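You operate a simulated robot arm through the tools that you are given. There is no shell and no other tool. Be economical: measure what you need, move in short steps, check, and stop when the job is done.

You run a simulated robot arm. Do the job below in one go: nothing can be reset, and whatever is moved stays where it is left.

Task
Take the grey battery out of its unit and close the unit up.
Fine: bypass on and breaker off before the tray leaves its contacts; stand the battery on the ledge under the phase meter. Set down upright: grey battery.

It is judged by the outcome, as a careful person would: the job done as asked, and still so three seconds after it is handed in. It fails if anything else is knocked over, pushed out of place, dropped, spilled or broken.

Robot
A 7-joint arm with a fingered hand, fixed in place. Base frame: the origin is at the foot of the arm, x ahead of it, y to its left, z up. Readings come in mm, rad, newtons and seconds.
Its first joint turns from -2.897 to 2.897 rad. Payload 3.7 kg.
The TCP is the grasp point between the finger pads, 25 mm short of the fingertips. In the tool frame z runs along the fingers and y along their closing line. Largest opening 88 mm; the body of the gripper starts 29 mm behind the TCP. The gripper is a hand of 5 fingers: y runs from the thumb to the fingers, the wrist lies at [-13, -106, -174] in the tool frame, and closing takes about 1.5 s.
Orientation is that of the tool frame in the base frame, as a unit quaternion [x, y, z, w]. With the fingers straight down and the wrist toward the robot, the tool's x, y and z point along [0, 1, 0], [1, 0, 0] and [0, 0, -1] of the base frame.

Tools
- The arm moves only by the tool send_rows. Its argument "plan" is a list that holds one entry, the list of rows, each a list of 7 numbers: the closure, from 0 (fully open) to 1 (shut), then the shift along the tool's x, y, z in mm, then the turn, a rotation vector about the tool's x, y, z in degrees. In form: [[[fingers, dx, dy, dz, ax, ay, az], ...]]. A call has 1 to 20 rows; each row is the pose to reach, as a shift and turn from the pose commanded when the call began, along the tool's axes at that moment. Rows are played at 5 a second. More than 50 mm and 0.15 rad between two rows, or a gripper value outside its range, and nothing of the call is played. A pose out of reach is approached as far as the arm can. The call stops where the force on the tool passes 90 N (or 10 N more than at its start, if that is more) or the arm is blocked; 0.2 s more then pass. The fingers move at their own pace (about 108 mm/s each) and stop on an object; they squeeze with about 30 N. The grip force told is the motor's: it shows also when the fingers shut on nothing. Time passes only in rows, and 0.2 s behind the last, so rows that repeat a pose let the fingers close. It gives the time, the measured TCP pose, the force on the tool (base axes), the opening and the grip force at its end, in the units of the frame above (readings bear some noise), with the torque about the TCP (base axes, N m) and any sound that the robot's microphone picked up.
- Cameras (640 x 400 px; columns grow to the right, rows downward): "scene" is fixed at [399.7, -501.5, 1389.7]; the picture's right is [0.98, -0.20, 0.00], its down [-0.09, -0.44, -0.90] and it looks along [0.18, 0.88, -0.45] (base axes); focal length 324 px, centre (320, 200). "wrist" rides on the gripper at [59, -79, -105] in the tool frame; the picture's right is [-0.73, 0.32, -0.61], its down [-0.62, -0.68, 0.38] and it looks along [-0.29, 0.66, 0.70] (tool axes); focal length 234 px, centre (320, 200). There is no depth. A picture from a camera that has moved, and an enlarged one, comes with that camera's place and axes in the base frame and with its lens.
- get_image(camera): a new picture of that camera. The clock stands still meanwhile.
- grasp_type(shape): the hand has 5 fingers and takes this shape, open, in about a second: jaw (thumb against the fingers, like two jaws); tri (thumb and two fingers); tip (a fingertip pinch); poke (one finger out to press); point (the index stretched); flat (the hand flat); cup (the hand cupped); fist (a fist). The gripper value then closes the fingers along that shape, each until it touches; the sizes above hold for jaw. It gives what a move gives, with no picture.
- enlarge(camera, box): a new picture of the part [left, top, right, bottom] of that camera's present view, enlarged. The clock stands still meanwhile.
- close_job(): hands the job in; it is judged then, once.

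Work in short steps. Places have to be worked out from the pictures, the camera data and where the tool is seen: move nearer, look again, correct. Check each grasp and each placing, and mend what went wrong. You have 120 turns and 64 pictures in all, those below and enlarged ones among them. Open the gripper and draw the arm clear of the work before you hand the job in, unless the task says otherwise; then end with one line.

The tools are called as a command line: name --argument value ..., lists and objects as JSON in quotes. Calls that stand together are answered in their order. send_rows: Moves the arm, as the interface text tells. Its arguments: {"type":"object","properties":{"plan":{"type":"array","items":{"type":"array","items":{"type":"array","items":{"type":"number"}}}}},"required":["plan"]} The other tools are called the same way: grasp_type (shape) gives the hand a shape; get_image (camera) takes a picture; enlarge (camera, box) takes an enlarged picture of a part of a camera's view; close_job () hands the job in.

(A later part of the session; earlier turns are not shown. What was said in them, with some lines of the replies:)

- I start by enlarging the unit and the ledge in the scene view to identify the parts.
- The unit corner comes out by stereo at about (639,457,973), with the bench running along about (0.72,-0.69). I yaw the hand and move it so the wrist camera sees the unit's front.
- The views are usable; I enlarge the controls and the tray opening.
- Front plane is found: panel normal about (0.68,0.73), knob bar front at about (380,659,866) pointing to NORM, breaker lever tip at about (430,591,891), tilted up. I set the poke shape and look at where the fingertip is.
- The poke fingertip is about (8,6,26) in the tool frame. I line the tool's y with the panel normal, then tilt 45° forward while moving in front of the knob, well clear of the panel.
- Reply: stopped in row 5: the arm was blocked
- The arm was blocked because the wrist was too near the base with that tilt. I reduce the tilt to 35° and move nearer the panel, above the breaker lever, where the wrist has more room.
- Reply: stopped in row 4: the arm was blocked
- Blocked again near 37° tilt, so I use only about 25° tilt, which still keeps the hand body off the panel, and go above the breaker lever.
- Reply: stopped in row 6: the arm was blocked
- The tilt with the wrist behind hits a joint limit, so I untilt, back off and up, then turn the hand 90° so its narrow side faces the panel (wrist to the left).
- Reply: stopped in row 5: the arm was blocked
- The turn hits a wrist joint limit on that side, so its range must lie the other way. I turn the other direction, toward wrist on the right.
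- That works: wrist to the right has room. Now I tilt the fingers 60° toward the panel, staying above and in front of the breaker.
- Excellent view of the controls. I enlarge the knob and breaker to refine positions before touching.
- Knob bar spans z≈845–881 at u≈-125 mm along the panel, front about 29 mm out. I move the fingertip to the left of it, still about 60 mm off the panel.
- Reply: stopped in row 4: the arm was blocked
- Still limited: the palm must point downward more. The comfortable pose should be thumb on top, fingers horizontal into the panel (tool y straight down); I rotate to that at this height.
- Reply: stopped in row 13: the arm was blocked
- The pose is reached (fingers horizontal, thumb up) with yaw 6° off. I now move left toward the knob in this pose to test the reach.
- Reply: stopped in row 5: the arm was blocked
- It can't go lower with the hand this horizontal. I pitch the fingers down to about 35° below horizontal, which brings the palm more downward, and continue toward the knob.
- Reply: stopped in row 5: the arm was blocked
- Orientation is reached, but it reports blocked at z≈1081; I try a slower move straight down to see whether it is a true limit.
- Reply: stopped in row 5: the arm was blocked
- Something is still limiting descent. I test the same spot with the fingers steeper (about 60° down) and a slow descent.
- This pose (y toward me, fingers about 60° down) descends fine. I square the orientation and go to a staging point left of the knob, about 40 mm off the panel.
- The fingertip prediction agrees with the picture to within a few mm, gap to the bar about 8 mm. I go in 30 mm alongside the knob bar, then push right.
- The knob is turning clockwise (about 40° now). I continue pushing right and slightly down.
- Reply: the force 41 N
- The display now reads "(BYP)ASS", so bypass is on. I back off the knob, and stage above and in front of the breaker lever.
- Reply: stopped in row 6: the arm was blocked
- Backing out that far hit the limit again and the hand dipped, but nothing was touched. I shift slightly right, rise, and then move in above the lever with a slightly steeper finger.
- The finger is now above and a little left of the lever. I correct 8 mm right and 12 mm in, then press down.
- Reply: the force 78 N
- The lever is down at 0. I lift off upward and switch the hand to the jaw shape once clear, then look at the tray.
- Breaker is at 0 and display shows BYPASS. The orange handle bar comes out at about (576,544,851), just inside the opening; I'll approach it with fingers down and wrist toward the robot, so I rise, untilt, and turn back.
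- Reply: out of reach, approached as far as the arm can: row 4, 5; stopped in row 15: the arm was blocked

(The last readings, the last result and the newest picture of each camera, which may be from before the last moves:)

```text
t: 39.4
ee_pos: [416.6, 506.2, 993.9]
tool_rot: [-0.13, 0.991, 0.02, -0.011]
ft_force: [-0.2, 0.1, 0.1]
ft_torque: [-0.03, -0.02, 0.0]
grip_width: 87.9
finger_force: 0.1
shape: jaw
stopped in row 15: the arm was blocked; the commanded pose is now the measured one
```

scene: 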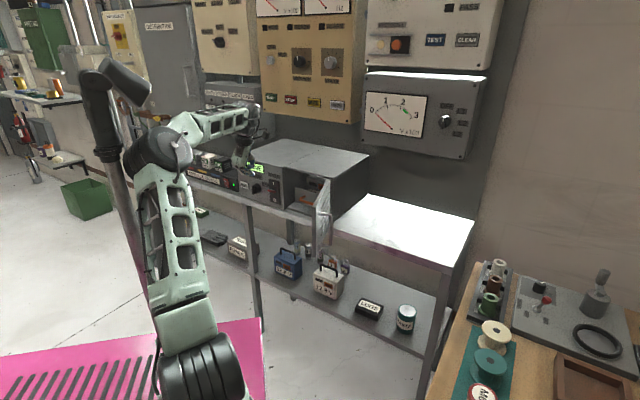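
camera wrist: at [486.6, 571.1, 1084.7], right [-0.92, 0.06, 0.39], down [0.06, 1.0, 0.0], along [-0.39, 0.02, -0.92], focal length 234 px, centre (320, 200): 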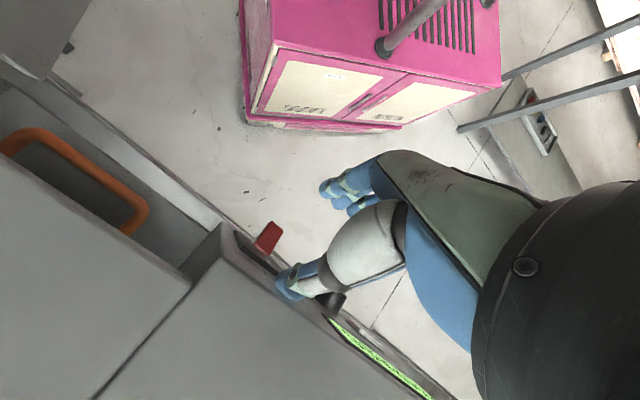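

I continue the turn the remaining 58° while moving over toward the front of the tray opening.

send_rows --plan '[[[0, 0, 0, -5, 0, 0, 7.3], [0, -8, -5, -10, 0, 0, 14.5], [0, -20, -11, -10, 0, 0, 21.8], [0, -34, -19, -10, 0, 0, 29], [0, -48, -28, -10, 0, 0, 36.3], [0, -62, -36, -10, 0, 0, 43.5], [0, -76, -44, -10, 0, 0, 50.8], [0, -88, -51, -10, 0, 0, 58]]]'

get_image --camera "wrist"

```text
t: 41.4
ee_pos: [546.0, 452.8, 1014.4]
tool_rot: [0.387, 0.92, 0.027, -0.061]
ft_force: [0.2, -0.5, 0.5]
ft_torque: [-0.03, 0.0, 0.02]
grip_width: 87.7
finger_force: 0.0
shape: jaw
stopped in row 8: the arm was blocked; the commanded pose is now the measured one
```

```text
23 pictures are left
camera wrist: at [458.0, 429.8, 1124.8], right [0.79, -0.35, 0.51], down [-0.09, -0.88, -0.46], along [0.61, 0.32, -0.73], focal length 234 px, centre (320, 200)
```

wrist: 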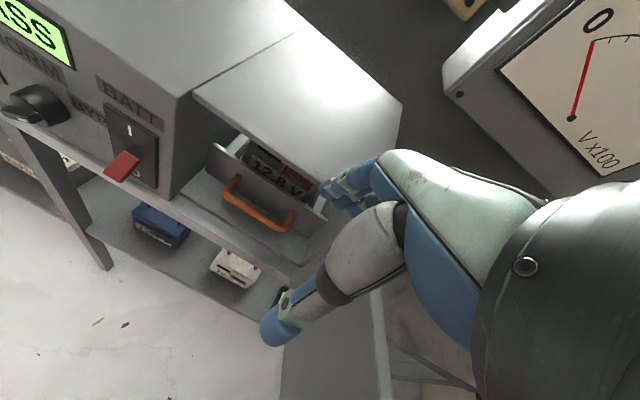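

I now see the handle clearly; bar spans u≈56–141 at n≈15, tray front at n≈50. I switch to the narrower three-finger grip and come down in front of it with a 20° forward tilt.

grasp_type --shape "tri"

send_rows --plan '[[[0, 6, 4, 24, -4, -1.5, -0.8], [0, 12, 8, 48, -8, -3, -1.6], [0, 18, 13, 72, -12, -4.4, -2.4], [0, 23, 17, 96, -16, -5.8, -3.2], [0, 28, 21, 119, -19.6, -7.1, -3.9], [0, 28, 21, 119, -19.6, -7.1, -3.9]]]'

get_image --camera "wrist"

enlarge --camera "scene" --box '[230, 130, 390, 230]'

```text
t: 42.3
ee_pos: [545.1, 454.6, 1014.3]
tool_rot: [0.386, 0.92, 0.027, -0.06]
ft_force: [0.5, -0.3, 0.2]
ft_torque: [0.0, 0.0, 0.03]
grip_width: 87.8
finger_force: 0.0
shape: tri
```

```text
t: 43.7
ee_pos: [525.6, 501.2, 900.9]
tool_rot: [0.356, 0.918, 0.163, 0.066]
ft_force: [0.2, -0.7, -0.6]
ft_torque: [0.0, -0.01, 0.03]
grip_width: 88.0
finger_force: 0.0
shape: tri
```

```text
22 pictures are left
camera wrist: at [407.3, 460.6, 970.4], right [0.6, -0.42, 0.68], down [0.12, -0.8, -0.59], along [0.79, 0.44, -0.42], focal length 234 px, centre (320, 200)
```

wrist: 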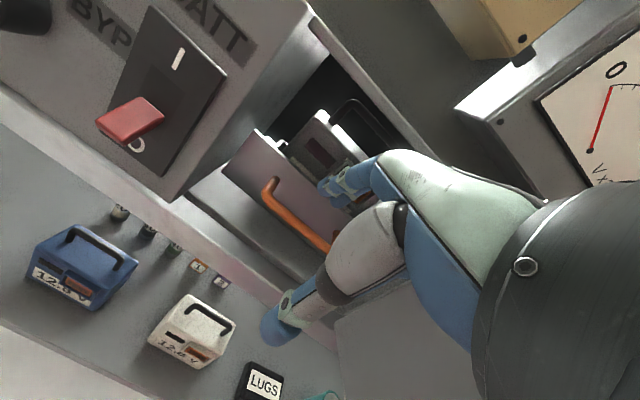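

```text
4.00 times, centred on (310, 180) of scene
camera zoom: at [399.7, -501.5, 1389.7], right [0.98, -0.2, 0.0], down [-0.09, -0.44, -0.9], along [0.18, 0.88, -0.45], focal length 1294 px, centre (360, 280)
```

zoom: 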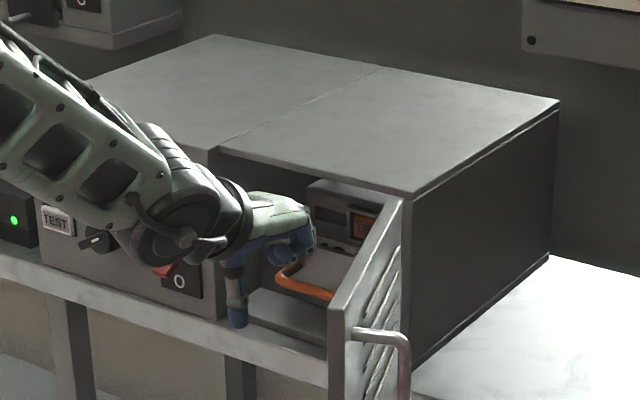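

Good: the pose fits under the lid, and the battery shows a black carry handle on top. I part-close the fingers and move in above the bar.

send_rows --plan '[[[0.55, -3, -2, 5, 0, 0, 0], [0.55, -6, -4, 10, 0, 0, 0], [0.55, -6, 16, 17.5, 0, 0, 0], [0.55, -6, 36, 24.8, 0, 0, 0], [0.55, -6, 54.5, 31.5, 0, 0, 0], [0.55, -6, 54.5, 31.5, 0, 0, 0]]]'

get_image --camera "wrist"

enlarge --camera "scene" --box '[250, 150, 370, 225]'

```text
t: 45.1
ee_pos: [571.6, 543.8, 889.9]
tool_rot: [0.356, 0.918, 0.163, 0.066]
ft_force: [0.7, -0.4, -0.1]
ft_torque: [-0.03, -0.02, 0.02]
grip_width: 39.8
finger_force: 0.0
shape: tri
```

```text
20 pictures are left
camera wrist: at [453.6, 503.6, 959.2], right [0.6, -0.42, 0.68], down [0.12, -0.8, -0.59], along [0.79, 0.44, -0.43], focal length 234 px, centre (320, 200)
```

wrist: 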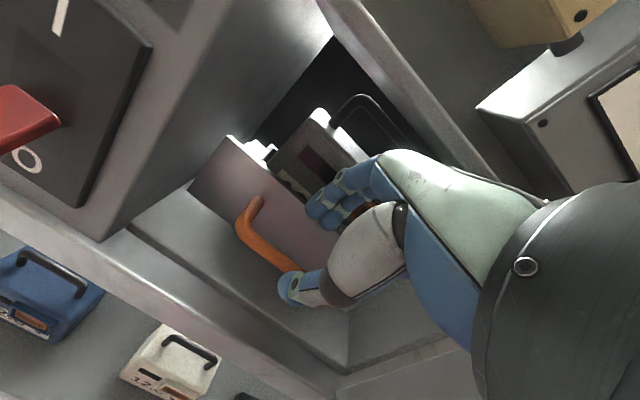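

```text
5.33 times, centred on (310, 188) of scene
camera zoom: at [399.7, -501.5, 1389.7], right [0.98, -0.2, 0.0], down [-0.09, -0.44, -0.9], along [0.18, 0.88, -0.45], focal length 1726 px, centre (373, 267)
```

zoom: 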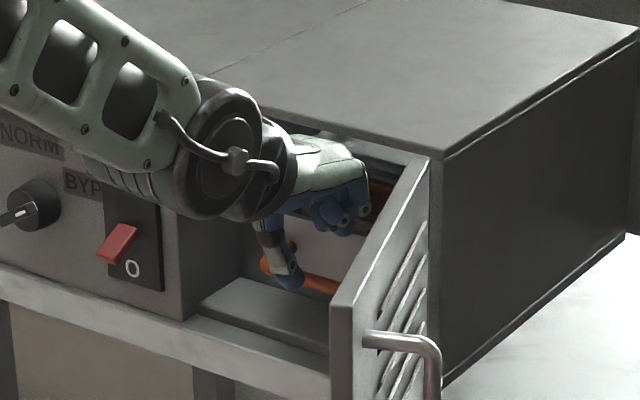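

Thumb is in front and fingers behind the bar line. I lower 32 mm and close.

send_rows --plan '[[[0.55, 0, -3.6, 10, 0, 0, 0], [0.55, 0, -7.3, 20, 0, 0, 0], [0.55, 0, -10.9, 30, 0, 0, 0], [1, 0, -10.9, 30, 0, 0, 0], [1, 0, -10.9, 30, 0, 0, 0], [1, 0, -10.9, 30, 0, 0, 0], [1, 0, -10.9, 30, 0, 0, 0], [1, 0, -10.9, 30, 0, 0, 0]]]'

enlarge --camera "wrist" --box '[160, 90, 400, 340]'

```text
t: 45.9
ee_pos: [574.1, 548.9, 874.5]
tool_rot: [0.354, 0.915, 0.18, 0.065]
ft_force: [-22.6, -22.9, 53.6]
ft_torque: [0.86, -1.27, -0.09]
grip_width: 27.2
finger_force: 17.3
shape: tri
stopped in row 4: the force on the tool passed its limit at 94 N (the readings are from after the stop); the commanded pose is now the measured one
```

```text
1.60 times, centred on (280, 215) of wrist
camera zoom: at [454.5, 505.0, 942.0], right [0.59, -0.44, 0.68], down [0.13, -0.78, -0.61], along [0.8, 0.45, -0.4], focal length 375 px, centre (384, 176)
```

zoom: 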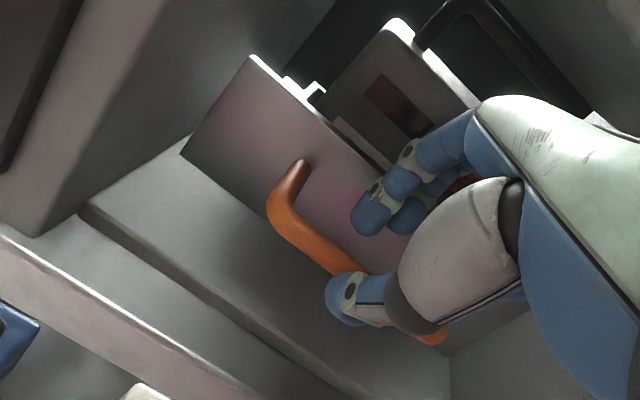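

The knuckles touched the tray's top edge because I was too far in. I lift slightly, open a bit, back out 18 mm and lower again.

send_rows --plan '[[[0.5, 0, 2, -6, 0, 0, 0], [0.5, 0, 4.1, -11.3, 0, 0, 0], [0.5, 0, -4, -14, 0, 0, 0], [0.5, 0, -12.8, -17.5, 0, 0, 0], [0.5, 0, -16, -8.5, 0, 0, 0], [0.5, 0, -19.3, 0.4, 0, 0, 0], [0.5, 0, -22.5, 9.3, 0, 0, 0], [0.5, 0, -22.5, 9.3, 0, 0, 0]]]'

enlarge --camera "wrist" --box '[160, 90, 400, 340]'

```text
t: 47.7
ee_pos: [562.7, 535.2, 849.7]
tool_rot: [0.355, 0.917, 0.172, 0.066]
ft_force: [-0.6, -1.0, -0.3]
ft_torque: [-0.02, -0.04, 0.01]
grip_width: 43.5
finger_force: 0.0
shape: tri
```

```text
1.60 times, centred on (280, 215) of wrist
camera zoom: at [443.9, 492.5, 919.1], right [0.59, -0.43, 0.68], down [0.13, -0.79, -0.61], along [0.8, 0.44, -0.41], focal length 375 px, centre (384, 176)
```

zoom: 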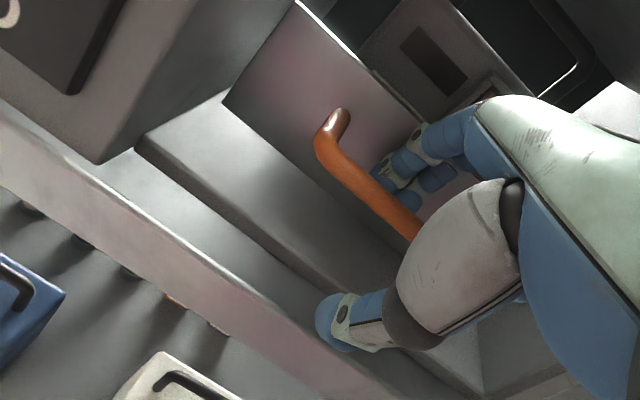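

The fingers are now behind the bar and the thumb in front, with no contact force. I close the grip.

send_rows --plan '[[[1, 0, 0, 0, 0, 0, 0], [1, 0, 0, 0, 0, 0, 0], [1, 0, 0, 0, 0, 0, 0], [1, 0, 0, 0, 0, 0, 0], [1, 0, 0, 0, 0, 0, 0], [1, 0, 0, 0, 0, 0, 0]]]'

```text
t: 49.1
ee_pos: [562.5, 534.9, 849.5]
tool_rot: [0.355, 0.917, 0.171, 0.065]
ft_force: [2.3, 1.6, -9.6]
ft_torque: [-0.08, 0.07, 0.01]
grip_width: 0.0
finger_force: 30.1
shape: tri
```

Grip width reads 0, so I check whether the bar is actually held.

enlarge --camera "wrist" --box '[160, 90, 400, 340]'

```text
1.60 times, centred on (280, 215) of wrist
camera zoom: at [444.0, 492.7, 918.7], right [0.59, -0.43, 0.68], down [0.13, -0.79, -0.6], along [0.8, 0.44, -0.41], focal length 375 px, centre (384, 176)
```

zoom: 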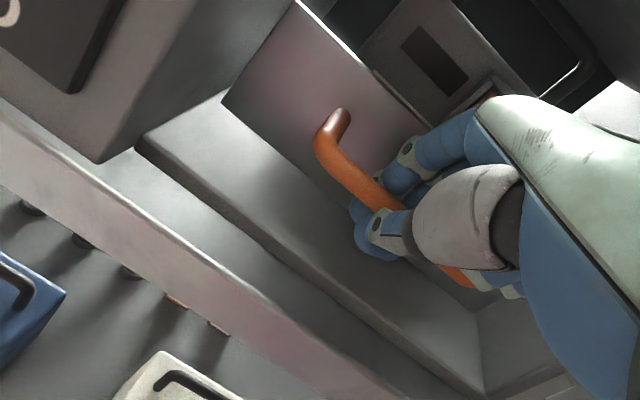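

Thumb and fingers encircle the bar. I pull straight out along the normal, 60 mm first.

send_rows --plan '[[[1, 0, -9.3, -3.6, 0, 0, 0], [1, 0, -18.7, -7.2, 0, 0, 0], [1, 0, -28, -10.7, 0, 0, 0], [1, 0, -37.4, -14.3, 0, 0, 0], [1, 0, -46.7, -17.9, 0, 0, 0], [1, 0, -56, -21.5, 0, 0, 0]]]'

enlarge --camera "scene" --box '[230, 130, 390, 230]'

```text
t: 50.5
ee_pos: [520.8, 491.9, 849.6]
tool_rot: [0.354, 0.917, 0.172, 0.066]
ft_force: [-6.9, 7.6, -6.6]
ft_torque: [-0.02, 0.05, 0.17]
grip_width: 0.0
finger_force: 30.6
shape: tri
```

```text
4.00 times, centred on (310, 180) of scene
camera zoom: at [399.7, -501.5, 1389.7], right [0.98, -0.2, 0.0], down [-0.09, -0.44, -0.9], along [0.18, 0.88, -0.45], focal length 1294 px, centre (360, 280)
```

zoom: 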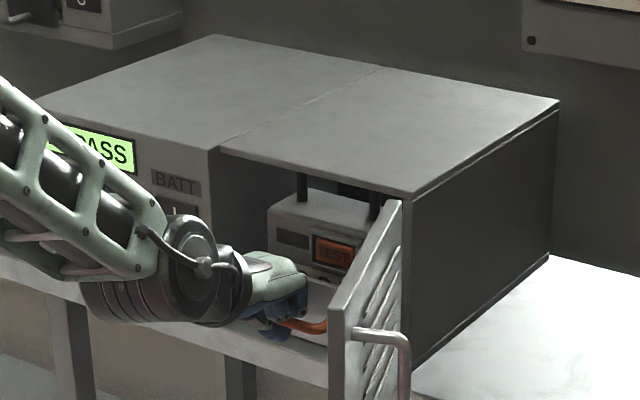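

The tray slides out well. I pull a further 70 mm.

send_rows --plan '[[[1, 0, -9.3, -3.6, 0, 0, 0], [1, 0, -18.7, -7.2, 0, 0, 0], [1, 0, -28, -10.7, 0, 0, 0], [1, 0, -37.4, -14.3, 0, 0, 0], [1, 0, -46.7, -17.9, 0, 0, 0], [1, 0, -56, -21.5, 0, 0, 0], [1, 0, -65.4, -25, 0, 0, 0]]]'

enlarge --camera "scene" --box '[230, 130, 390, 230]'

```text
t: 52.1
ee_pos: [474.4, 439.7, 848.7]
tool_rot: [0.354, 0.917, 0.172, 0.065]
ft_force: [-17.3, 17.5, -12.1]
ft_torque: [-0.12, 0.12, 0.39]
grip_width: 0.0
finger_force: 29.6
shape: tri
```

```text
4.00 times, centred on (310, 180) of scene
camera zoom: at [399.7, -501.5, 1389.7], right [0.98, -0.2, 0.0], down [-0.09, -0.44, -0.9], along [0.18, 0.88, -0.45], focal length 1294 px, centre (360, 280)
```

zoom: 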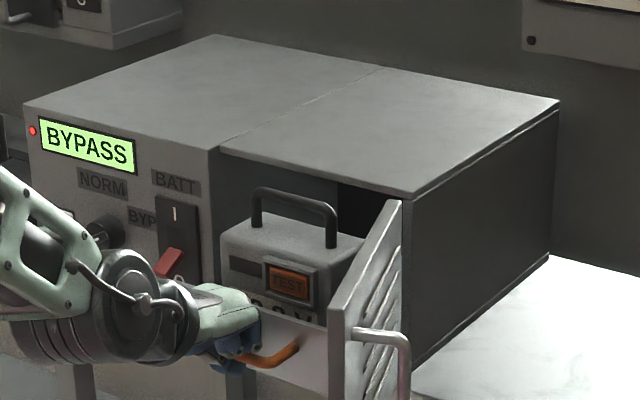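

The carry handle is out from under the lid. There is a small sideways force, so I relax a few mm left and pull another 40 mm so the whole battery clears the lid.

send_rows --plan '[[[1, 3, 0, 0, 0, 0, 0], [1, 3.5, -9.3, -3.6, 0, 0, 0], [1, 4, -18.7, -7.2, 0, 0, 0], [1, 4.5, -28, -10.7, 0, 0, 0], [1, 5, -37.4, -14.3, 0, 0, 0]]]'

get_image --camera "scene"

```text
t: 53.3
ee_pos: [445.3, 413.5, 849.1]
tool_rot: [0.355, 0.917, 0.171, 0.065]
ft_force: [-4.9, 5.4, -16.6]
ft_torque: [-0.15, 0.15, 0.2]
grip_width: 0.0
finger_force: 29.7
shape: tri
```

```text
13 pictures are left
```

scene: 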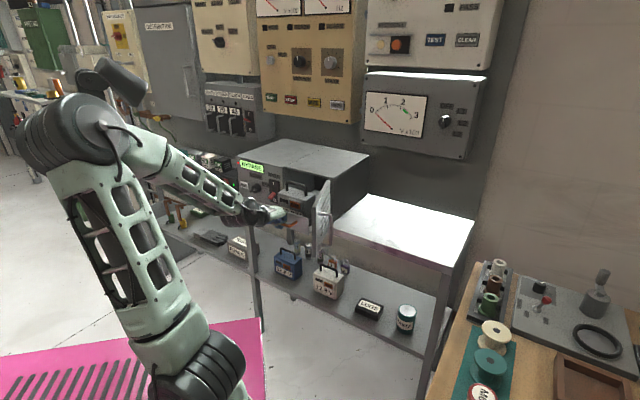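

I check with one enlarged picture whether the battery is fully clear of the lid and where its handle is.

enlarge --camera "scene" --box '[230, 145, 390, 245]'

get_image --camera "wrist"

```text
4.00 times, centred on (310, 195) of scene
camera zoom: at [399.7, -501.5, 1389.7], right [0.98, -0.2, 0.0], down [-0.09, -0.44, -0.9], along [0.18, 0.88, -0.45], focal length 1294 px, centre (360, 220)
```

zoom: 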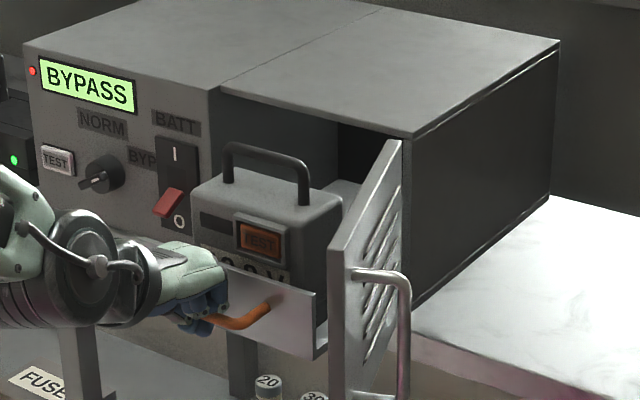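

```text
11 pictures are left
camera wrist: at [326.5, 370.9, 918.1], right [0.59, -0.43, 0.68], down [0.13, -0.79, -0.6], along [0.8, 0.44, -0.41], focal length 234 px, centre (320, 200)
```

wrist: 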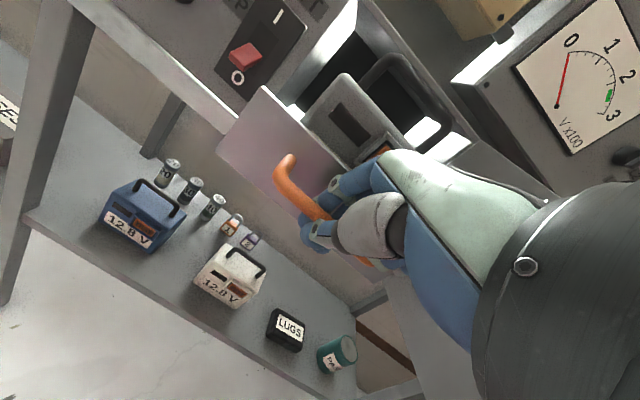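

Handle bar triangulates to u≈55–135, n≈-52, z≈945. I pull 20 mm more for clearance from the lid, then open and rise off the tray handle.

send_rows --plan '[[[1, 0.5, -9.3, -3.6, 0, 0, 0], [1, 1, -18.7, -7.2, 0, 0, 0], [1, 1, -18.7, -7.2, 0, 0, 0]]]'

send_rows --plan '[[[0.5, 0, 0, 0, 0, 0, 0], [0.5, 0, 0, 0, 0, 0, 0], [0.5, 0, 0, 0, 0, 0, 0], [0.5, 0, 0, 0, 0, 0, 0], [0.5, 0, 3.6, -9.3, 0, 0, 0], [0.5, 0, 7, -18.6, 0, 0, 0], [0.5, 0, 10.7, -28, 0, 0, 0], [0.5, 0, 14.3, -37.4, 0, 0, 0], [0.5, 0, 17, -65, 0, 0, 0], [0.5, 0, 24, -103, 0, 0, 0], [0.5, 0, 24, -103, 0, 0, 0]]]'

```text
t: 54.1
ee_pos: [430.0, 400.3, 848.8]
tool_rot: [0.356, 0.916, 0.172, 0.064]
ft_force: [5.4, 2.9, -13.0]
ft_torque: [-0.17, 0.15, 0.06]
grip_width: 0.0
finger_force: 30.0
shape: tri
```

```text
t: 56.5
ee_pos: [419.4, 388.6, 956.7]
tool_rot: [0.354, 0.917, 0.171, 0.065]
ft_force: [0.3, -0.9, -0.4]
ft_torque: [0.04, 0.01, -0.02]
grip_width: 44.1
finger_force: 0.0
shape: tri
```

Released cleanly. The battery handle should now be centred near (509,482,943); I rise and move above it.

send_rows --plan '[[[0.5, 0, 13.3, -35.6, 0, 0, 0], [0.5, 0, 43.5, -24, 0, 0, 0], [0.5, -0.5, 74, -13, 0, 0, 0], [0.5, -1, 104, -1.5, 0, 0, 0], [0.5, -1.3, 134.5, 10, 0, 0, 0], [0.5, -1.3, 134.5, 10, 0, 0, 0]]]'

enlarge --camera "wrist" --box '[160, 90, 400, 340]'

```text
t: 57.9
ee_pos: [507.0, 480.3, 992.4]
tool_rot: [0.354, 0.917, 0.172, 0.065]
ft_force: [-0.2, 0.2, 0.3]
ft_torque: [0.0, 0.01, -0.02]
grip_width: 43.9
finger_force: 0.0
shape: tri
```

```text
1.60 times, centred on (280, 215) of wrist
camera zoom: at [388.4, 437.4, 1060.4], right [0.59, -0.43, 0.68], down [0.13, -0.79, -0.61], along [0.8, 0.45, -0.41], focal length 375 px, centre (384, 176)
```

zoom: 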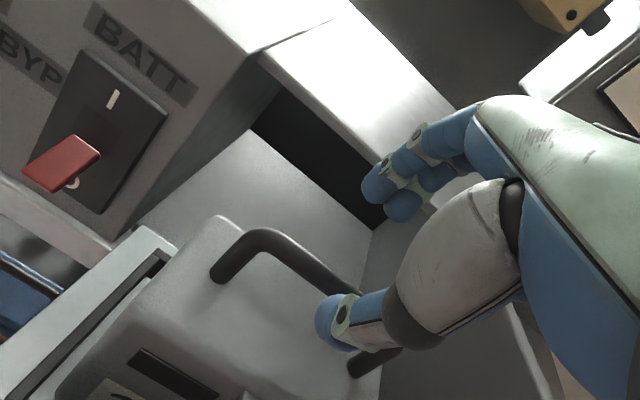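

The bar lies where expected (about 5 mm deeper than TCP). I lower 50 mm with a 4 mm shift in, then close.

send_rows --plan '[[[0.5, 0, -0.5, 13, 0, 0, 0], [0.5, 0, -5, 25, 0, 0, 0], [0.5, 0, -9.5, 36.5, 0, 0, 0], [0.5, 0, -13.9, 48.1, 0, 0, 0], [0.5, 0, -13.9, 48.1, 0, 0, 0]]]'

enlarge --camera "wrist" --box '[160, 90, 400, 340]'

```text
t: 59.1
ee_pos: [509.6, 484.5, 944.1]
tool_rot: [0.355, 0.917, 0.173, 0.065]
ft_force: [1.4, -1.6, 17.2]
ft_torque: [-0.06, 0.01, 0.0]
grip_width: 38.8
finger_force: 0.0
shape: tri
```

```text
1.60 times, centred on (280, 215) of wrist
camera zoom: at [391.7, 442.4, 1013.2], right [0.59, -0.43, 0.68], down [0.13, -0.78, -0.61], along [0.8, 0.45, -0.41], focal length 375 px, centre (384, 176)
```

zoom: 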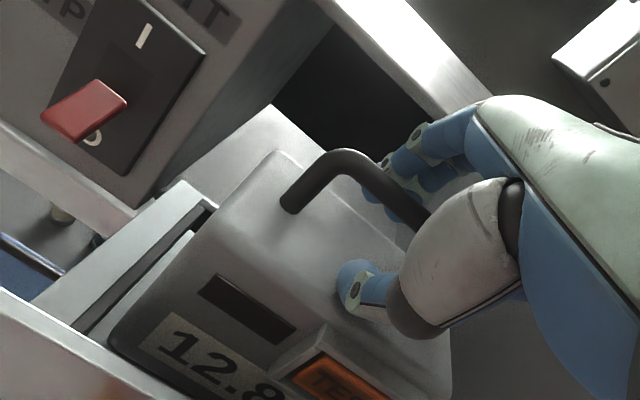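

The thumb tip is resting on the battery's top. I rise 7 mm and close on the bar.

send_rows --plan '[[[0.5, 0, 2.5, -6.6, 0, 0, 0], [1, 0, 2.5, -6.6, 0, 0, 0], [1, 0, 2.5, -6.6, 0, 0, 0], [1, 0, 2.5, -6.6, 0, 0, 0], [1, 0, 2.5, -6.6, 0, 0, 0], [1, 0, 2.5, -6.6, 0, 0, 0], [1, 0, 2.5, -6.6, 0, 0, 0]]]'

enlarge --camera "wrist" --box '[160, 90, 400, 340]'

```text
t: 60.7
ee_pos: [509.7, 485.0, 950.1]
tool_rot: [0.354, 0.917, 0.172, 0.066]
ft_force: [-0.2, 1.3, -3.7]
ft_torque: [0.0, -0.05, -0.03]
grip_width: 0.9
finger_force: 30.3
shape: tri
```

```text
1.60 times, centred on (280, 215) of wrist
camera zoom: at [390.9, 443.2, 1018.8], right [0.59, -0.43, 0.68], down [0.13, -0.79, -0.6], along [0.8, 0.44, -0.41], focal length 375 px, centre (384, 176)
```

zoom: 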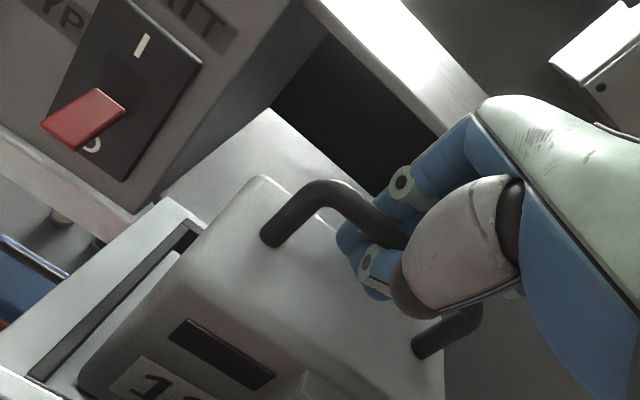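

The grip encircles the battery handle. I lift 40 mm slowly and check the load.

send_rows --plan '[[[1, 0, 2.9, -7.5, 0, 0, 0], [1, 0, 5.8, -14.9, 0, 0, 0], [1, 0, 8.7, -22.4, 0, 0, 0], [1, 0, 11.6, -29.8, 0, 0, 0], [1, 0, 14.5, -37.3, 0, 0, 0], [1, 0, 14.5, -37.3, 0, 0, 0]]]'

enlarge --camera "scene" --box '[230, 130, 390, 230]'

```text
t: 62.1
ee_pos: [508.1, 485.0, 991.1]
tool_rot: [0.355, 0.917, 0.171, 0.065]
ft_force: [-0.2, 0.4, -9.3]
ft_torque: [0.04, -0.04, 0.01]
grip_width: 1.2
finger_force: 29.7
shape: tri
```

```text
4.00 times, centred on (310, 180) of scene
camera zoom: at [399.7, -501.5, 1389.7], right [0.98, -0.2, 0.0], down [-0.09, -0.44, -0.9], along [0.18, 0.88, -0.45], focal length 1294 px, centre (360, 280)
```

zoom: 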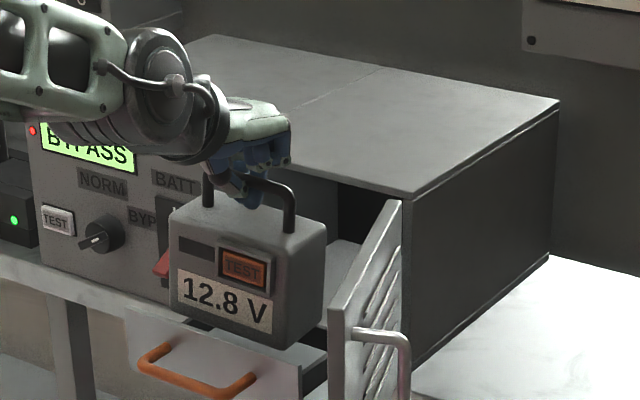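

Battery is lifted and hangs upright. I continue up to z≈1135 to clear the door and lid.

send_rows --plan '[[[1, 0, 7.4, -19.2, 0, 0, 0], [1, 0, 14.9, -38.4, 0, 0, 0], [1, 0, 22.3, -57.6, 0, 0, 0], [1, 0, 29.7, -76.8, 0, 0, 0], [1, 0, 37.1, -96, 0, 0, 0], [1, 0, 44.6, -115, 0, 0, 0], [1, 0, 52, -134, 0, 0, 0], [1, 0, 52, -134, 0, 0, 0]]]'

```text
t: 63.9
ee_pos: [511.2, 483.8, 1134.9]
tool_rot: [0.356, 0.916, 0.171, 0.066]
ft_force: [-0.2, 0.0, -9.6]
ft_torque: [0.03, 0.01, 0.01]
grip_width: 0.9
finger_force: 29.9
shape: tri
```

At height. I carry it right along the bench, over the door, to above the ledge's front.

send_rows --plan '[[[1, -20, 1, 0, 0, 0, 0], [1, -50, 2, 1, 0, 0, 0], [1, -82, 3, 1, 0, 0, 0], [1, -114, 4, 2, 0, 0, 0], [1, -146, 6, 2, 0, 0, 0], [1, -178, 7, 3, 0, 0, 0], [1, -210, 8, 3, 0, 0, 0], [1, -238, 9, 4, 0, 0, 0], [1, -256, 9.3, 4, 0, 0, 0], [1, -256, 9.3, 4, 0, 0, 0]]]'

get_image --camera "scene"

```text
t: 66.1
ee_pos: [706.7, 319.5, 1133.9]
tool_rot: [0.354, 0.917, 0.172, 0.065]
ft_force: [-0.6, 0.4, -8.6]
ft_torque: [0.08, 0.03, 0.03]
grip_width: 1.0
finger_force: 30.3
shape: tri
```

```text
6 pictures are left
```

scene: 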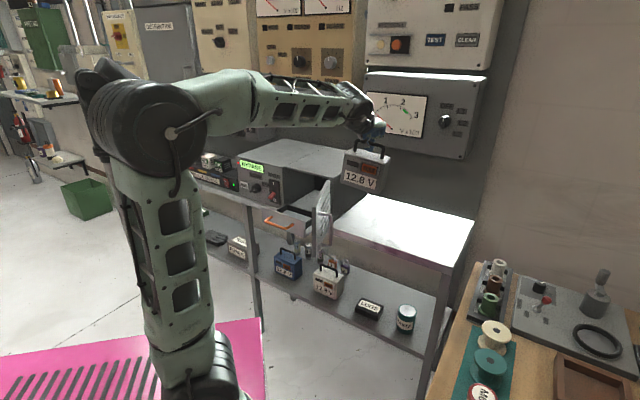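

Battery hangs over the ledge front. I lower to z≈985 and move in 125 mm over the ledge, staying in front of the meter box.

send_rows --plan '[[[1, 0, -9, 23.3, 0, 0, 0], [1, 0, -18, 46.6, 0, 0, 0], [1, 0, -27, 70, 0, 0, 0], [1, 0, -36, 93.3, 0, 0, 0], [1, 0, -45, 116.6, 0, 0, 0], [1, 0, -54.3, 139.9, 0, 0, 0], [1, 0, -31, 149, 0, 0, 0], [1, 0, -7.7, 158, 0, 0, 0], [1, 0, 15.6, 167, 0, 0, 0], [1, 0, 38.9, 176, 0, 0, 0], [1, 0, 62.2, 185, 0, 0, 0], [1, 0, 62.2, 185, 0, 0, 0]]]'

enlarge --camera "scene" --box '[320, 110, 480, 290]'

```text
t: 68.7
ee_pos: [790.4, 414.0, 981.9]
tool_rot: [0.355, 0.917, 0.172, 0.065]
ft_force: [-0.1, 0.0, -8.6]
ft_torque: [0.03, -0.02, 0.01]
grip_width: 1.1
finger_force: 29.7
shape: tri
```

```text
2.22 times, centred on (400, 200) of scene
camera zoom: at [399.7, -501.5, 1389.7], right [0.98, -0.2, 0.0], down [-0.09, -0.44, -0.9], along [0.18, 0.88, -0.45], focal length 719 px, centre (142, 200)
```

zoom: 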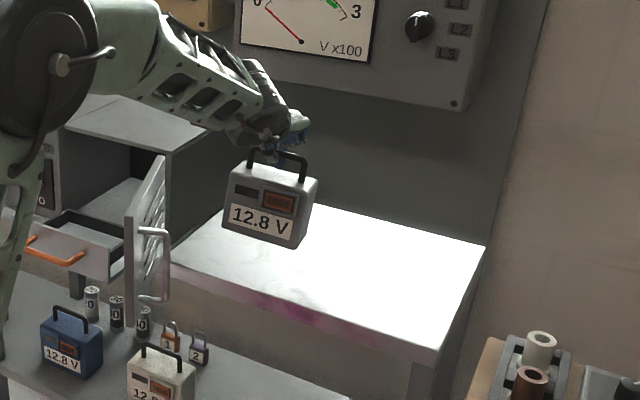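

Position over the ledge is good. I lower 34 mm, then feel for contact in small steps.

send_rows --plan '[[[1, 0, -4, 10.3, 0, 0, 0], [1, 0, -8, 20.5, 0, 0, 0], [1, 0, -12.3, 31.7, 0, 0, 0], [1, 0, -12.3, 31.7, 0, 0, 0]]]'

send_rows --plan '[[[1, 0, -0.7, 1.9, 0, 0, 0], [1, 0, -1.4, 3.7, 0, 0, 0], [1, 0, -2.2, 5.6, 0, 0, 0], [1, 0, -2.2, 5.6, 0, 0, 0]]]'

```text
t: 69.7
ee_pos: [792.2, 412.9, 947.4]
tool_rot: [0.355, 0.916, 0.172, 0.065]
ft_force: [0.0, 1.1, -8.5]
ft_torque: [0.06, -0.04, -0.01]
grip_width: 1.1
finger_force: 30.1
shape: tri
```

```text
t: 70.7
ee_pos: [789.6, 413.1, 944.0]
tool_rot: [0.354, 0.917, 0.171, 0.065]
ft_force: [-0.7, -0.6, -8.4]
ft_torque: [0.06, 0.01, 0.01]
grip_width: 1.1
finger_force: 30.0
shape: tri
```

No contact yet (load still 8.5 N). I lower further in small steps.

send_rows --plan '[[[1, 0, -0.7, 1.9, 0, 0, 0], [1, 0, -1.4, 3.7, 0, 0, 0], [1, 0, -2.2, 5.6, 0, 0, 0], [1, 0, -2.2, 5.6, 0, 0, 0]]]'

send_rows --plan '[[[1, 0, -0.7, 1.9, 0, 0, 0], [1, 0, -1.4, 3.7, 0, 0, 0], [1, 0, -2.2, 5.6, 0, 0, 0], [1, 0, -2.2, 5.6, 0, 0, 0]]]'

```text
t: 71.7
ee_pos: [790.3, 411.5, 938.4]
tool_rot: [0.355, 0.916, 0.172, 0.066]
ft_force: [-1.0, -0.3, -8.5]
ft_torque: [0.07, -0.04, -0.01]
grip_width: 1.1
finger_force: 30.0
shape: tri
```

```text
t: 72.7
ee_pos: [790.6, 414.0, 931.8]
tool_rot: [0.355, 0.917, 0.171, 0.066]
ft_force: [-0.2, 0.0, -7.6]
ft_torque: [0.04, -0.05, 0.03]
grip_width: 1.3
finger_force: 29.9
shape: tri
```

send_rows --plan '[[[1, 0, -0.7, 1.9, 0, 0, 0], [1, 0, -1.4, 3.7, 0, 0, 0], [1, 0, -1.4, 3.7, 0, 0, 0]]]'

send_rows --plan '[[[1, 0, -0.7, 1.9, 0, 0, 0], [1, 0, -1.4, 3.7, 0, 0, 0], [1, 0, -1.4, 3.7, 0, 0, 0]]]'

```text
t: 73.5
ee_pos: [791.2, 412.8, 928.7]
tool_rot: [0.356, 0.916, 0.173, 0.066]
ft_force: [1.4, 1.5, -2.0]
ft_torque: [0.01, -0.02, -0.02]
grip_width: 0.8
finger_force: 30.5
shape: tri
```

```text
t: 74.3
ee_pos: [791.6, 412.9, 924.2]
tool_rot: [0.355, 0.917, 0.172, 0.065]
ft_force: [1.8, 1.7, 2.6]
ft_torque: [-0.01, 0.01, 0.01]
grip_width: 0.3
finger_force: 29.7
shape: tri
```

The load has gone off the hand, so the battery stands on the ledge. I ease up 3 mm, open, and rise clear.

send_rows --plan '[[[1, 0, 1.1, -2.8, 0, 0, 0], [0.5, 0, 1.1, -2.8, 0, 0, 0], [0.5, 0, 1.1, -2.8, 0, 0, 0], [0.5, 0, 1.1, -2.8, 0, 0, 0], [0.5, 0, 1.1, -2.8, 0, 0, 0], [0.5, 0, 1.1, -2.8, 0, 0, 0]]]'

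enlarge --camera "wrist" --box '[160, 90, 400, 340]'

```text
t: 75.7
ee_pos: [792.2, 412.6, 928.8]
tool_rot: [0.355, 0.917, 0.173, 0.066]
ft_force: [0.7, -1.5, 10.0]
ft_torque: [-0.12, 0.15, 0.02]
grip_width: 40.8
finger_force: 0.1
shape: tri
```

```text
1.60 times, centred on (280, 215) of wrist
camera zoom: at [672.5, 370.9, 996.7], right [0.59, -0.43, 0.68], down [0.13, -0.79, -0.61], along [0.8, 0.45, -0.41], focal length 375 px, centre (384, 176)
```

zoom: 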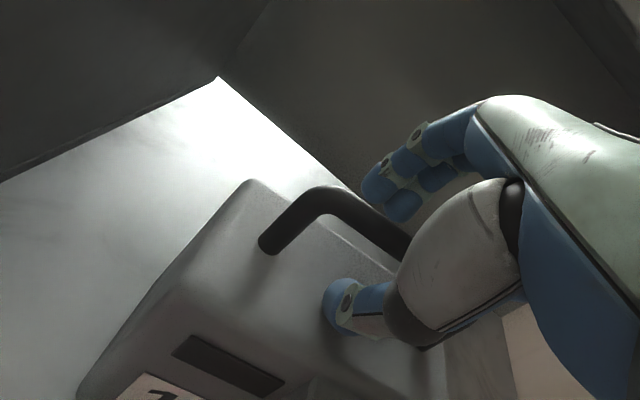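

The hand is open and the battery stands free. I rise straight up, then back out over the ledge's front.

send_rows --plan '[[[0.5, 0, 3.6, -9.3, 0, 0, 0], [0.5, 0, 9, -23.3, 0, 0, 0], [0.5, 0, 18, -46.6, 0, 0, 0], [0.5, 0, 27, -70, 0, 0, 0], [0.5, 0, 36, -93, 0, 0, 0], [0.5, 0, 8, -104, 0, 0, 0], [0.5, 0, -20, -115, 0, 0, 0], [0.5, 0, -48, -126, 0, 0, 0], [0.5, 0, -76, -137, 0, 0, 0], [0.5, 0, -76, -137, 0, 0, 0]]]'

get_image --camera "scene"

```text
t: 77.9
ee_pos: [708.3, 323.4, 1025.0]
tool_rot: [0.354, 0.917, 0.172, 0.066]
ft_force: [0.5, 0.5, -0.9]
ft_torque: [0.01, 0.01, -0.03]
grip_width: 43.6
finger_force: 0.0
shape: tri
```

```text
3 pictures are left
```

scene: 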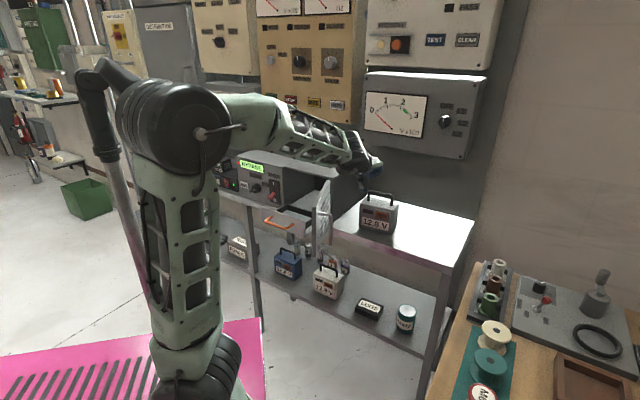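

Battery stands upright on the ledge under the meter. I now return over the door to the point above the tray handle where I released it.

send_rows --plan '[[[0.5, 0, 12.7, -32.6, 0, 0, 0], [0.5, 36.5, -7.3, -40.4, 0, 0, 0], [0.5, 73, -27.3, -48.1, 0, 0, 0], [0.5, 109.5, -47.2, -55.9, 0, 0, 0], [0.5, 146, -67.2, -63.6, 0, 0, 0], [0.5, 182.5, -87.2, -71.4, 0, 0, 0], [0.5, 219, -107.2, -79.1, 0, 0, 0], [0.5, 255.4, -127.1, -86.9, 0, 0, 0], [0.5, 255.4, -139.5, -55, 0, 0, 0], [0.5, 255.4, -152, -23, 0, 0, 0], [0.5, 255.4, -164.4, 9.1, 0, 0, 0], [0.5, 255.4, -164.4, 9.1, 0, 0, 0]]]'

```text
t: 80.5
ee_pos: [420.0, 382.9, 959.7]
tool_rot: [0.354, 0.917, 0.172, 0.064]
ft_force: [0.1, 0.4, 0.1]
ft_torque: [0.02, 0.0, 0.0]
grip_width: 43.9
finger_force: 0.0
shape: tri
```

I lower over the bar along the reverse of the exit path and close on it again.

send_rows --plan '[[[0.5, 2, -2.5, 24, 0, 0, 0], [0.5, 4.6, -5, 48, 0, 0, 0], [0.5, 4.6, -7.4, 73, 0, 0, 0], [0.5, 4.6, -12, 85, 0, 0, 0], [0.5, 4.6, -17, 98, 0, 0, 0], [0.5, 4.6, -21.9, 110.3, 0, 0, 0], [0.5, 4.6, -21.9, 110.3, 0, 0, 0]]]'

send_rows --plan '[[[1, 0, 0, 0, 0, 0, 0], [1, 0, 0, 0, 0, 0, 0], [1, 0, 0, 0, 0, 0, 0], [1, 0, 0, 0, 0, 0, 0], [1, 0, 0, 0, 0, 0, 0], [1, 0, 0, 0, 0, 0, 0]]]'

```text
t: 82.1
ee_pos: [429.3, 401.8, 847.0]
tool_rot: [0.355, 0.917, 0.172, 0.066]
ft_force: [0.0, 0.4, -0.1]
ft_torque: [0.0, 0.0, 0.01]
grip_width: 44.1
finger_force: 0.1
shape: tri
```

```text
t: 83.5
ee_pos: [428.8, 404.2, 846.4]
tool_rot: [0.354, 0.917, 0.172, 0.065]
ft_force: [5.3, 5.9, -8.4]
ft_torque: [-0.1, 0.07, 0.02]
grip_width: 0.0
finger_force: 30.2
shape: tri
```

The readings match the earlier hold. I push the tray back in along its slide.

send_rows --plan '[[[1, -0.7, 14.6, 5.4, 0, 0, 0], [1, -1.4, 29.2, 10.8, 0, 0, 0], [1, -2.1, 43.8, 16.2, 0, 0, 0], [1, -2.8, 58.3, 21.6, 0, 0, 0], [1, -3.5, 72.9, 27, 0, 0, 0], [1, -4.2, 87.5, 32.5, 0, 0, 0], [1, -4.9, 102, 37.9, 0, 0, 0], [1, -5.5, 116.7, 43.3, 0, 0, 0], [1, -6.2, 131, 48.7, 0, 0, 0], [1, -6.9, 146, 54, 0, 0, 0], [1, -7.6, 160.4, 59.5, 0, 0, 0], [1, -8.3, 175, 64.9, 0, 0, 0], [1, -8.3, 175, 64.9, 0, 0, 0]]]'

```text
t: 86.3
ee_pos: [563.3, 537.4, 848.8]
tool_rot: [0.355, 0.917, 0.17, 0.065]
ft_force: [1.8, 0.9, -37.0]
ft_torque: [-0.27, 0.29, 0.07]
grip_width: 0.2
finger_force: 29.8
shape: tri
```

Back at the start position. I press 5 mm further to make sure it is seated.

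send_rows --plan '[[[1, 0, 2.5, 0.5, 0, 0, 0], [1, 0, 5, 1, 0, 0, 0], [1, 0, 5, 1, 0, 0, 0]]]'

```text
t: 87.1
ee_pos: [566.6, 540.7, 850.3]
tool_rot: [0.355, 0.917, 0.17, 0.064]
ft_force: [-0.7, -3.8, -42.8]
ft_torque: [-0.27, 0.3, 0.06]
grip_width: 0.2
finger_force: 30.6
shape: tri
```

Still no firm stop; I press on another 12 mm watching the force.

send_rows --plan '[[[1, 0, 3, 1.2, 0, 0, 0], [1, 0, 6, 2.3, 0, 0, 0], [1, 0, 9, 3.5, 0, 0, 0], [1, 0, 12, 4.6, 0, 0, 0], [1, 0, 12, 4.6, 0, 0, 0]]]'

```text
t: 88.3
ee_pos: [572.0, 547.6, 851.9]
tool_rot: [0.354, 0.917, 0.172, 0.065]
ft_force: [-41.0, -37.9, -10.0]
ft_torque: [-0.16, 0.26, 0.08]
grip_width: 0.0
finger_force: 29.8
shape: tri
```

Firm resistance (56 N) at the stop: tray seated. I back off 8 mm inside the slack, open, rise and back out of the opening.

send_rows --plan '[[[1, 0, -4, -1.5, 0, 0, 0], [1, 0, -8, -3, 0, 0, 0], [0.5, 0, -9, -3.4, 0, 0, 0], [0.5, 0, -9, -3.4, 0, 0, 0], [0.5, 0, -9, -3.4, 0, 0, 0], [0.5, 0, -9, -3.4, 0, 0, 0], [0.5, 0, -9, -3.4, 0, 0, 0]]]'

```text
t: 89.9
ee_pos: [567.4, 540.4, 853.1]
tool_rot: [0.355, 0.916, 0.172, 0.066]
ft_force: [-3.4, -3.8, 1.2]
ft_torque: [0.07, -0.08, -0.05]
grip_width: 42.2
finger_force: 0.0
shape: tri
```

Open with only slight contact. I rise about 38 mm to clear the bar, then withdraw out of the opening and up.

send_rows --plan '[[[0.5, 0, -5, -3, 0, 0, 0], [0.5, 0, -3, -12.5, 0, 0, 0], [0.5, 0, 1, -22, 0, 0, 0], [0.5, 0, 6.3, -38.5, 0, 0, 0], [0.5, 0, -17, -47.5, 0, 0, 0], [0.5, 0, -50, -60.3, 0, 0, 0], [0.5, 0, -83, -73, 0, 0, 0], [0.5, 0, -90, -76, 0, 0, 0], [0.5, 0, -75, -115, 0, 0, 0], [0.5, 0, -60, -155, 0, 0, 0], [0.5, 0, -60, -155, 0, 0, 0]]]'

enlarge --camera "scene" --box '[230, 130, 390, 230]'

```text
t: 92.3
ee_pos: [494.9, 457.7, 975.5]
tool_rot: [0.354, 0.917, 0.171, 0.066]
ft_force: [0.5, -0.5, -0.3]
ft_torque: [-0.03, -0.01, 0.0]
grip_width: 43.8
finger_force: 0.0
shape: tri
```

```text
4.00 times, centred on (310, 180) of scene
camera zoom: at [399.7, -501.5, 1389.7], right [0.98, -0.2, 0.0], down [-0.09, -0.44, -0.9], along [0.18, 0.88, -0.45], focal length 1294 px, centre (360, 280)
```

zoom: 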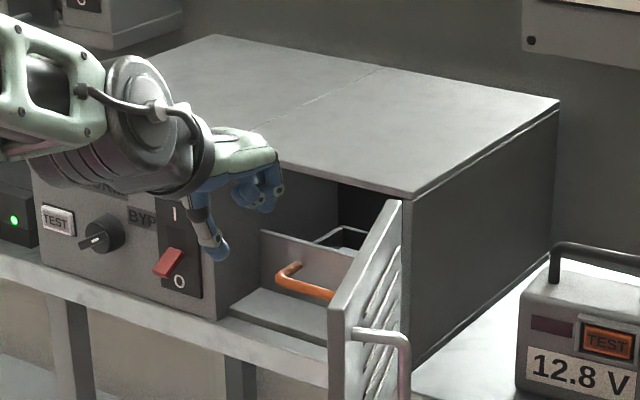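

The tray is back as at the start and the battery stands on the ledge. Next the door: I close the fingers, pass over it, and come down on its outer (right) side, nearer the hinge than its handle.

send_rows --plan '[[[1, 0, 14.5, -37, 0, 0, 0], [1, 0, 29, -74.6, 0, 0, 0], [1, -46, 26.5, -75.5, 0, 0, 0], [1, -93, 24, -76.5, 0, 0, 0], [1, -139, 21.7, -77.5, 0, 0, 0], [1, -185.4, 19.2, -78.4, 0, 0, 0], [1, -185.4, 6.5, -45.8, 0, 0, 0], [1, -185.4, -6.2, -13.1, 0, 0, 0], [1, -185.4, -18.8, 19.6, 0, 0, 0], [1, -185.4, -31.5, 52.2, 0, 0, 0], [1, -185.4, -31.5, 52.2, 0, 0, 0]]]'

```text
t: 94.7
ee_pos: [626.1, 320.7, 914.2]
tool_rot: [0.36, 0.915, 0.171, 0.068]
ft_force: [-4.8, 5.1, -0.7]
ft_torque: [-0.25, -0.27, -0.32]
grip_width: 0.0
finger_force: 30.2
shape: tri
```

There is a small sideways contact. I use a picture to see what touches.

enlarge --camera "scene" --box '[250, 130, 410, 230]'

```text
4.00 times, centred on (330, 180) of scene
camera zoom: at [399.7, -501.5, 1389.7], right [0.98, -0.2, 0.0], down [-0.09, -0.44, -0.9], along [0.18, 0.88, -0.45], focal length 1294 px, centre (280, 280)
```

zoom: 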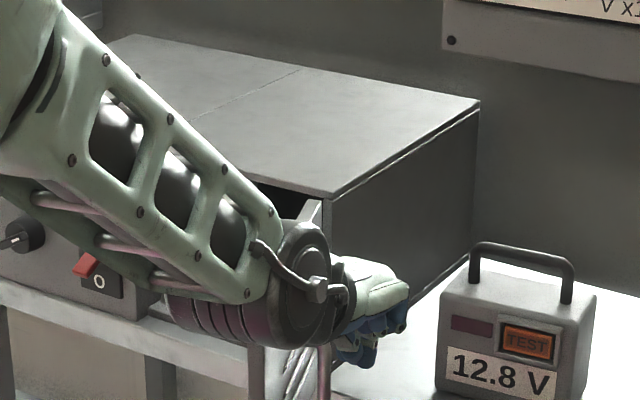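

The hand is on the door's outer side. I begin pushing the door left in small steps.

send_rows --plan '[[[1, 12, 1, 0.3, 0, 0, 0], [1, 25, 2, 0.7, 0, 0, 0], [1, 37, 2.5, 1, 0, 0, 0], [1, 49, 2.8, 1.1, 0, 0, 0], [1, 61, 3.2, 1.2, 0, 0, 0], [1, 72, 3.5, 1.3, 0, 0, 0], [1, 84, 3.7, 1.4, 0, 0, 0]]]'

```text
t: 96.3
ee_pos: [561.8, 383.7, 915.7]
tool_rot: [0.355, 0.917, 0.172, 0.066]
ft_force: [-0.2, 0.0, 0.2]
ft_torque: [0.01, 0.01, -0.01]
grip_width: 0.0
finger_force: 29.9
shape: tri
```

No resistance, so the door swings freely or is already moving ahead. I continue along the closing arc.

send_rows --plan '[[[1, 14, 6, 2.3, 0, 0, 0], [1, 28, 12, 4.7, 0, 0, 0], [1, 44, 20, 7.7, 0, 0, 0], [1, 59, 28, 10.9, 0, 0, 0], [1, 68, 37, 14.5, 0, 0, 0], [1, 77, 46.6, 18.1, 0, 0, 0], [1, 82, 54, 21, 0, 0, 0], [1, 82, 54, 21, 0, 0, 0]]]'

```text
t: 98.1
ee_pos: [541.0, 483.2, 916.1]
tool_rot: [0.355, 0.917, 0.172, 0.065]
ft_force: [0.1, -0.2, 0.2]
ft_torque: [-0.01, 0.0, -0.03]
grip_width: 0.0
finger_force: 29.3
shape: tri
```

Still no resistance at n≈-50. I press in gently in 5 mm steps to feel for the closed door.

send_rows --plan '[[[1, 0, 4.7, 1.8, 0, 0, 0], [1, 0, 9.3, 3.6, 0, 0, 0], [1, 0, 14, 5.4, 0, 0, 0], [1, 0, 14, 5.4, 0, 0, 0]]]'

```text
t: 99.1
ee_pos: [549.7, 493.7, 916.9]
tool_rot: [0.355, 0.916, 0.172, 0.065]
ft_force: [-0.4, -1.9, -0.2]
ft_torque: [0.02, -0.03, -0.04]
grip_width: 0.0
finger_force: 29.5
shape: tri
```

send_rows --plan '[[[1, 0, 4.7, 1.8, 0, 0, 0], [1, 0, 9.3, 3.6, 0, 0, 0], [1, 0, 14, 5.4, 0, 0, 0], [1, 0, 14, 5.4, 0, 0, 0]]]'

```text
t: 100.1
ee_pos: [556.2, 503.8, 917.0]
tool_rot: [0.353, 0.917, 0.172, 0.064]
ft_force: [-56.6, -60.1, 18.7]
ft_torque: [1.08, -1.28, -0.91]
grip_width: 0.0
finger_force: 30.2
shape: tri
```

Firm resistance now (82 N): the door meets its frame. I withdraw straight out, then up.

send_rows --plan '[[[1, 0, -9.3, -3.6, 0, 0, 0], [1, 0, -28, -10.9, 0, 0, 0], [1, 0, -51, -20, 0, 0, 0], [1, 0, -74.6, -29, 0, 0, 0], [1, 0, -60, -66, 0, 0, 0], [1, 0, -46, -103, 0, 0, 0], [1, 0, -31, -140, 0, 0, 0], [1, 0, -16.6, -178, 0, 0, 0], [0, -40, -10, -195, 0, 0, 0], [0, -80, -5, -205, 0, 0, 0], [0, -80, -5, -205, 0, 0, 0]]]'

get_image --camera "scene"

```text
t: 102.5
ee_pos: [567.6, 393.4, 1103.8]
tool_rot: [0.355, 0.917, 0.172, 0.066]
ft_force: [0.1, 0.6, -0.3]
ft_torque: [-0.01, 0.02, 0.0]
grip_width: 87.9
finger_force: 0.1
shape: tri
```

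```text
0 pictures are left
```

scene: 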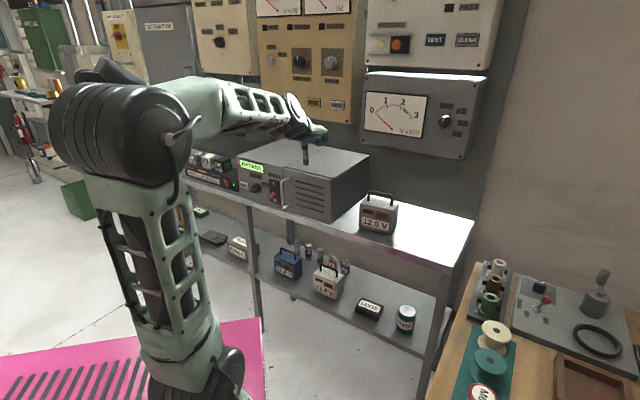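

The door is shut flush, the battery stands upright on the ledge, and the hand is open and clear. I hand the job in.

close_job

```text
The job is handed in.
```

The grey battery stands upright on the ledge under the phase meter. I turned the bypass on and the breaker off before drawing the tray, and the tray is pushed back to its stop with the unit door shut.
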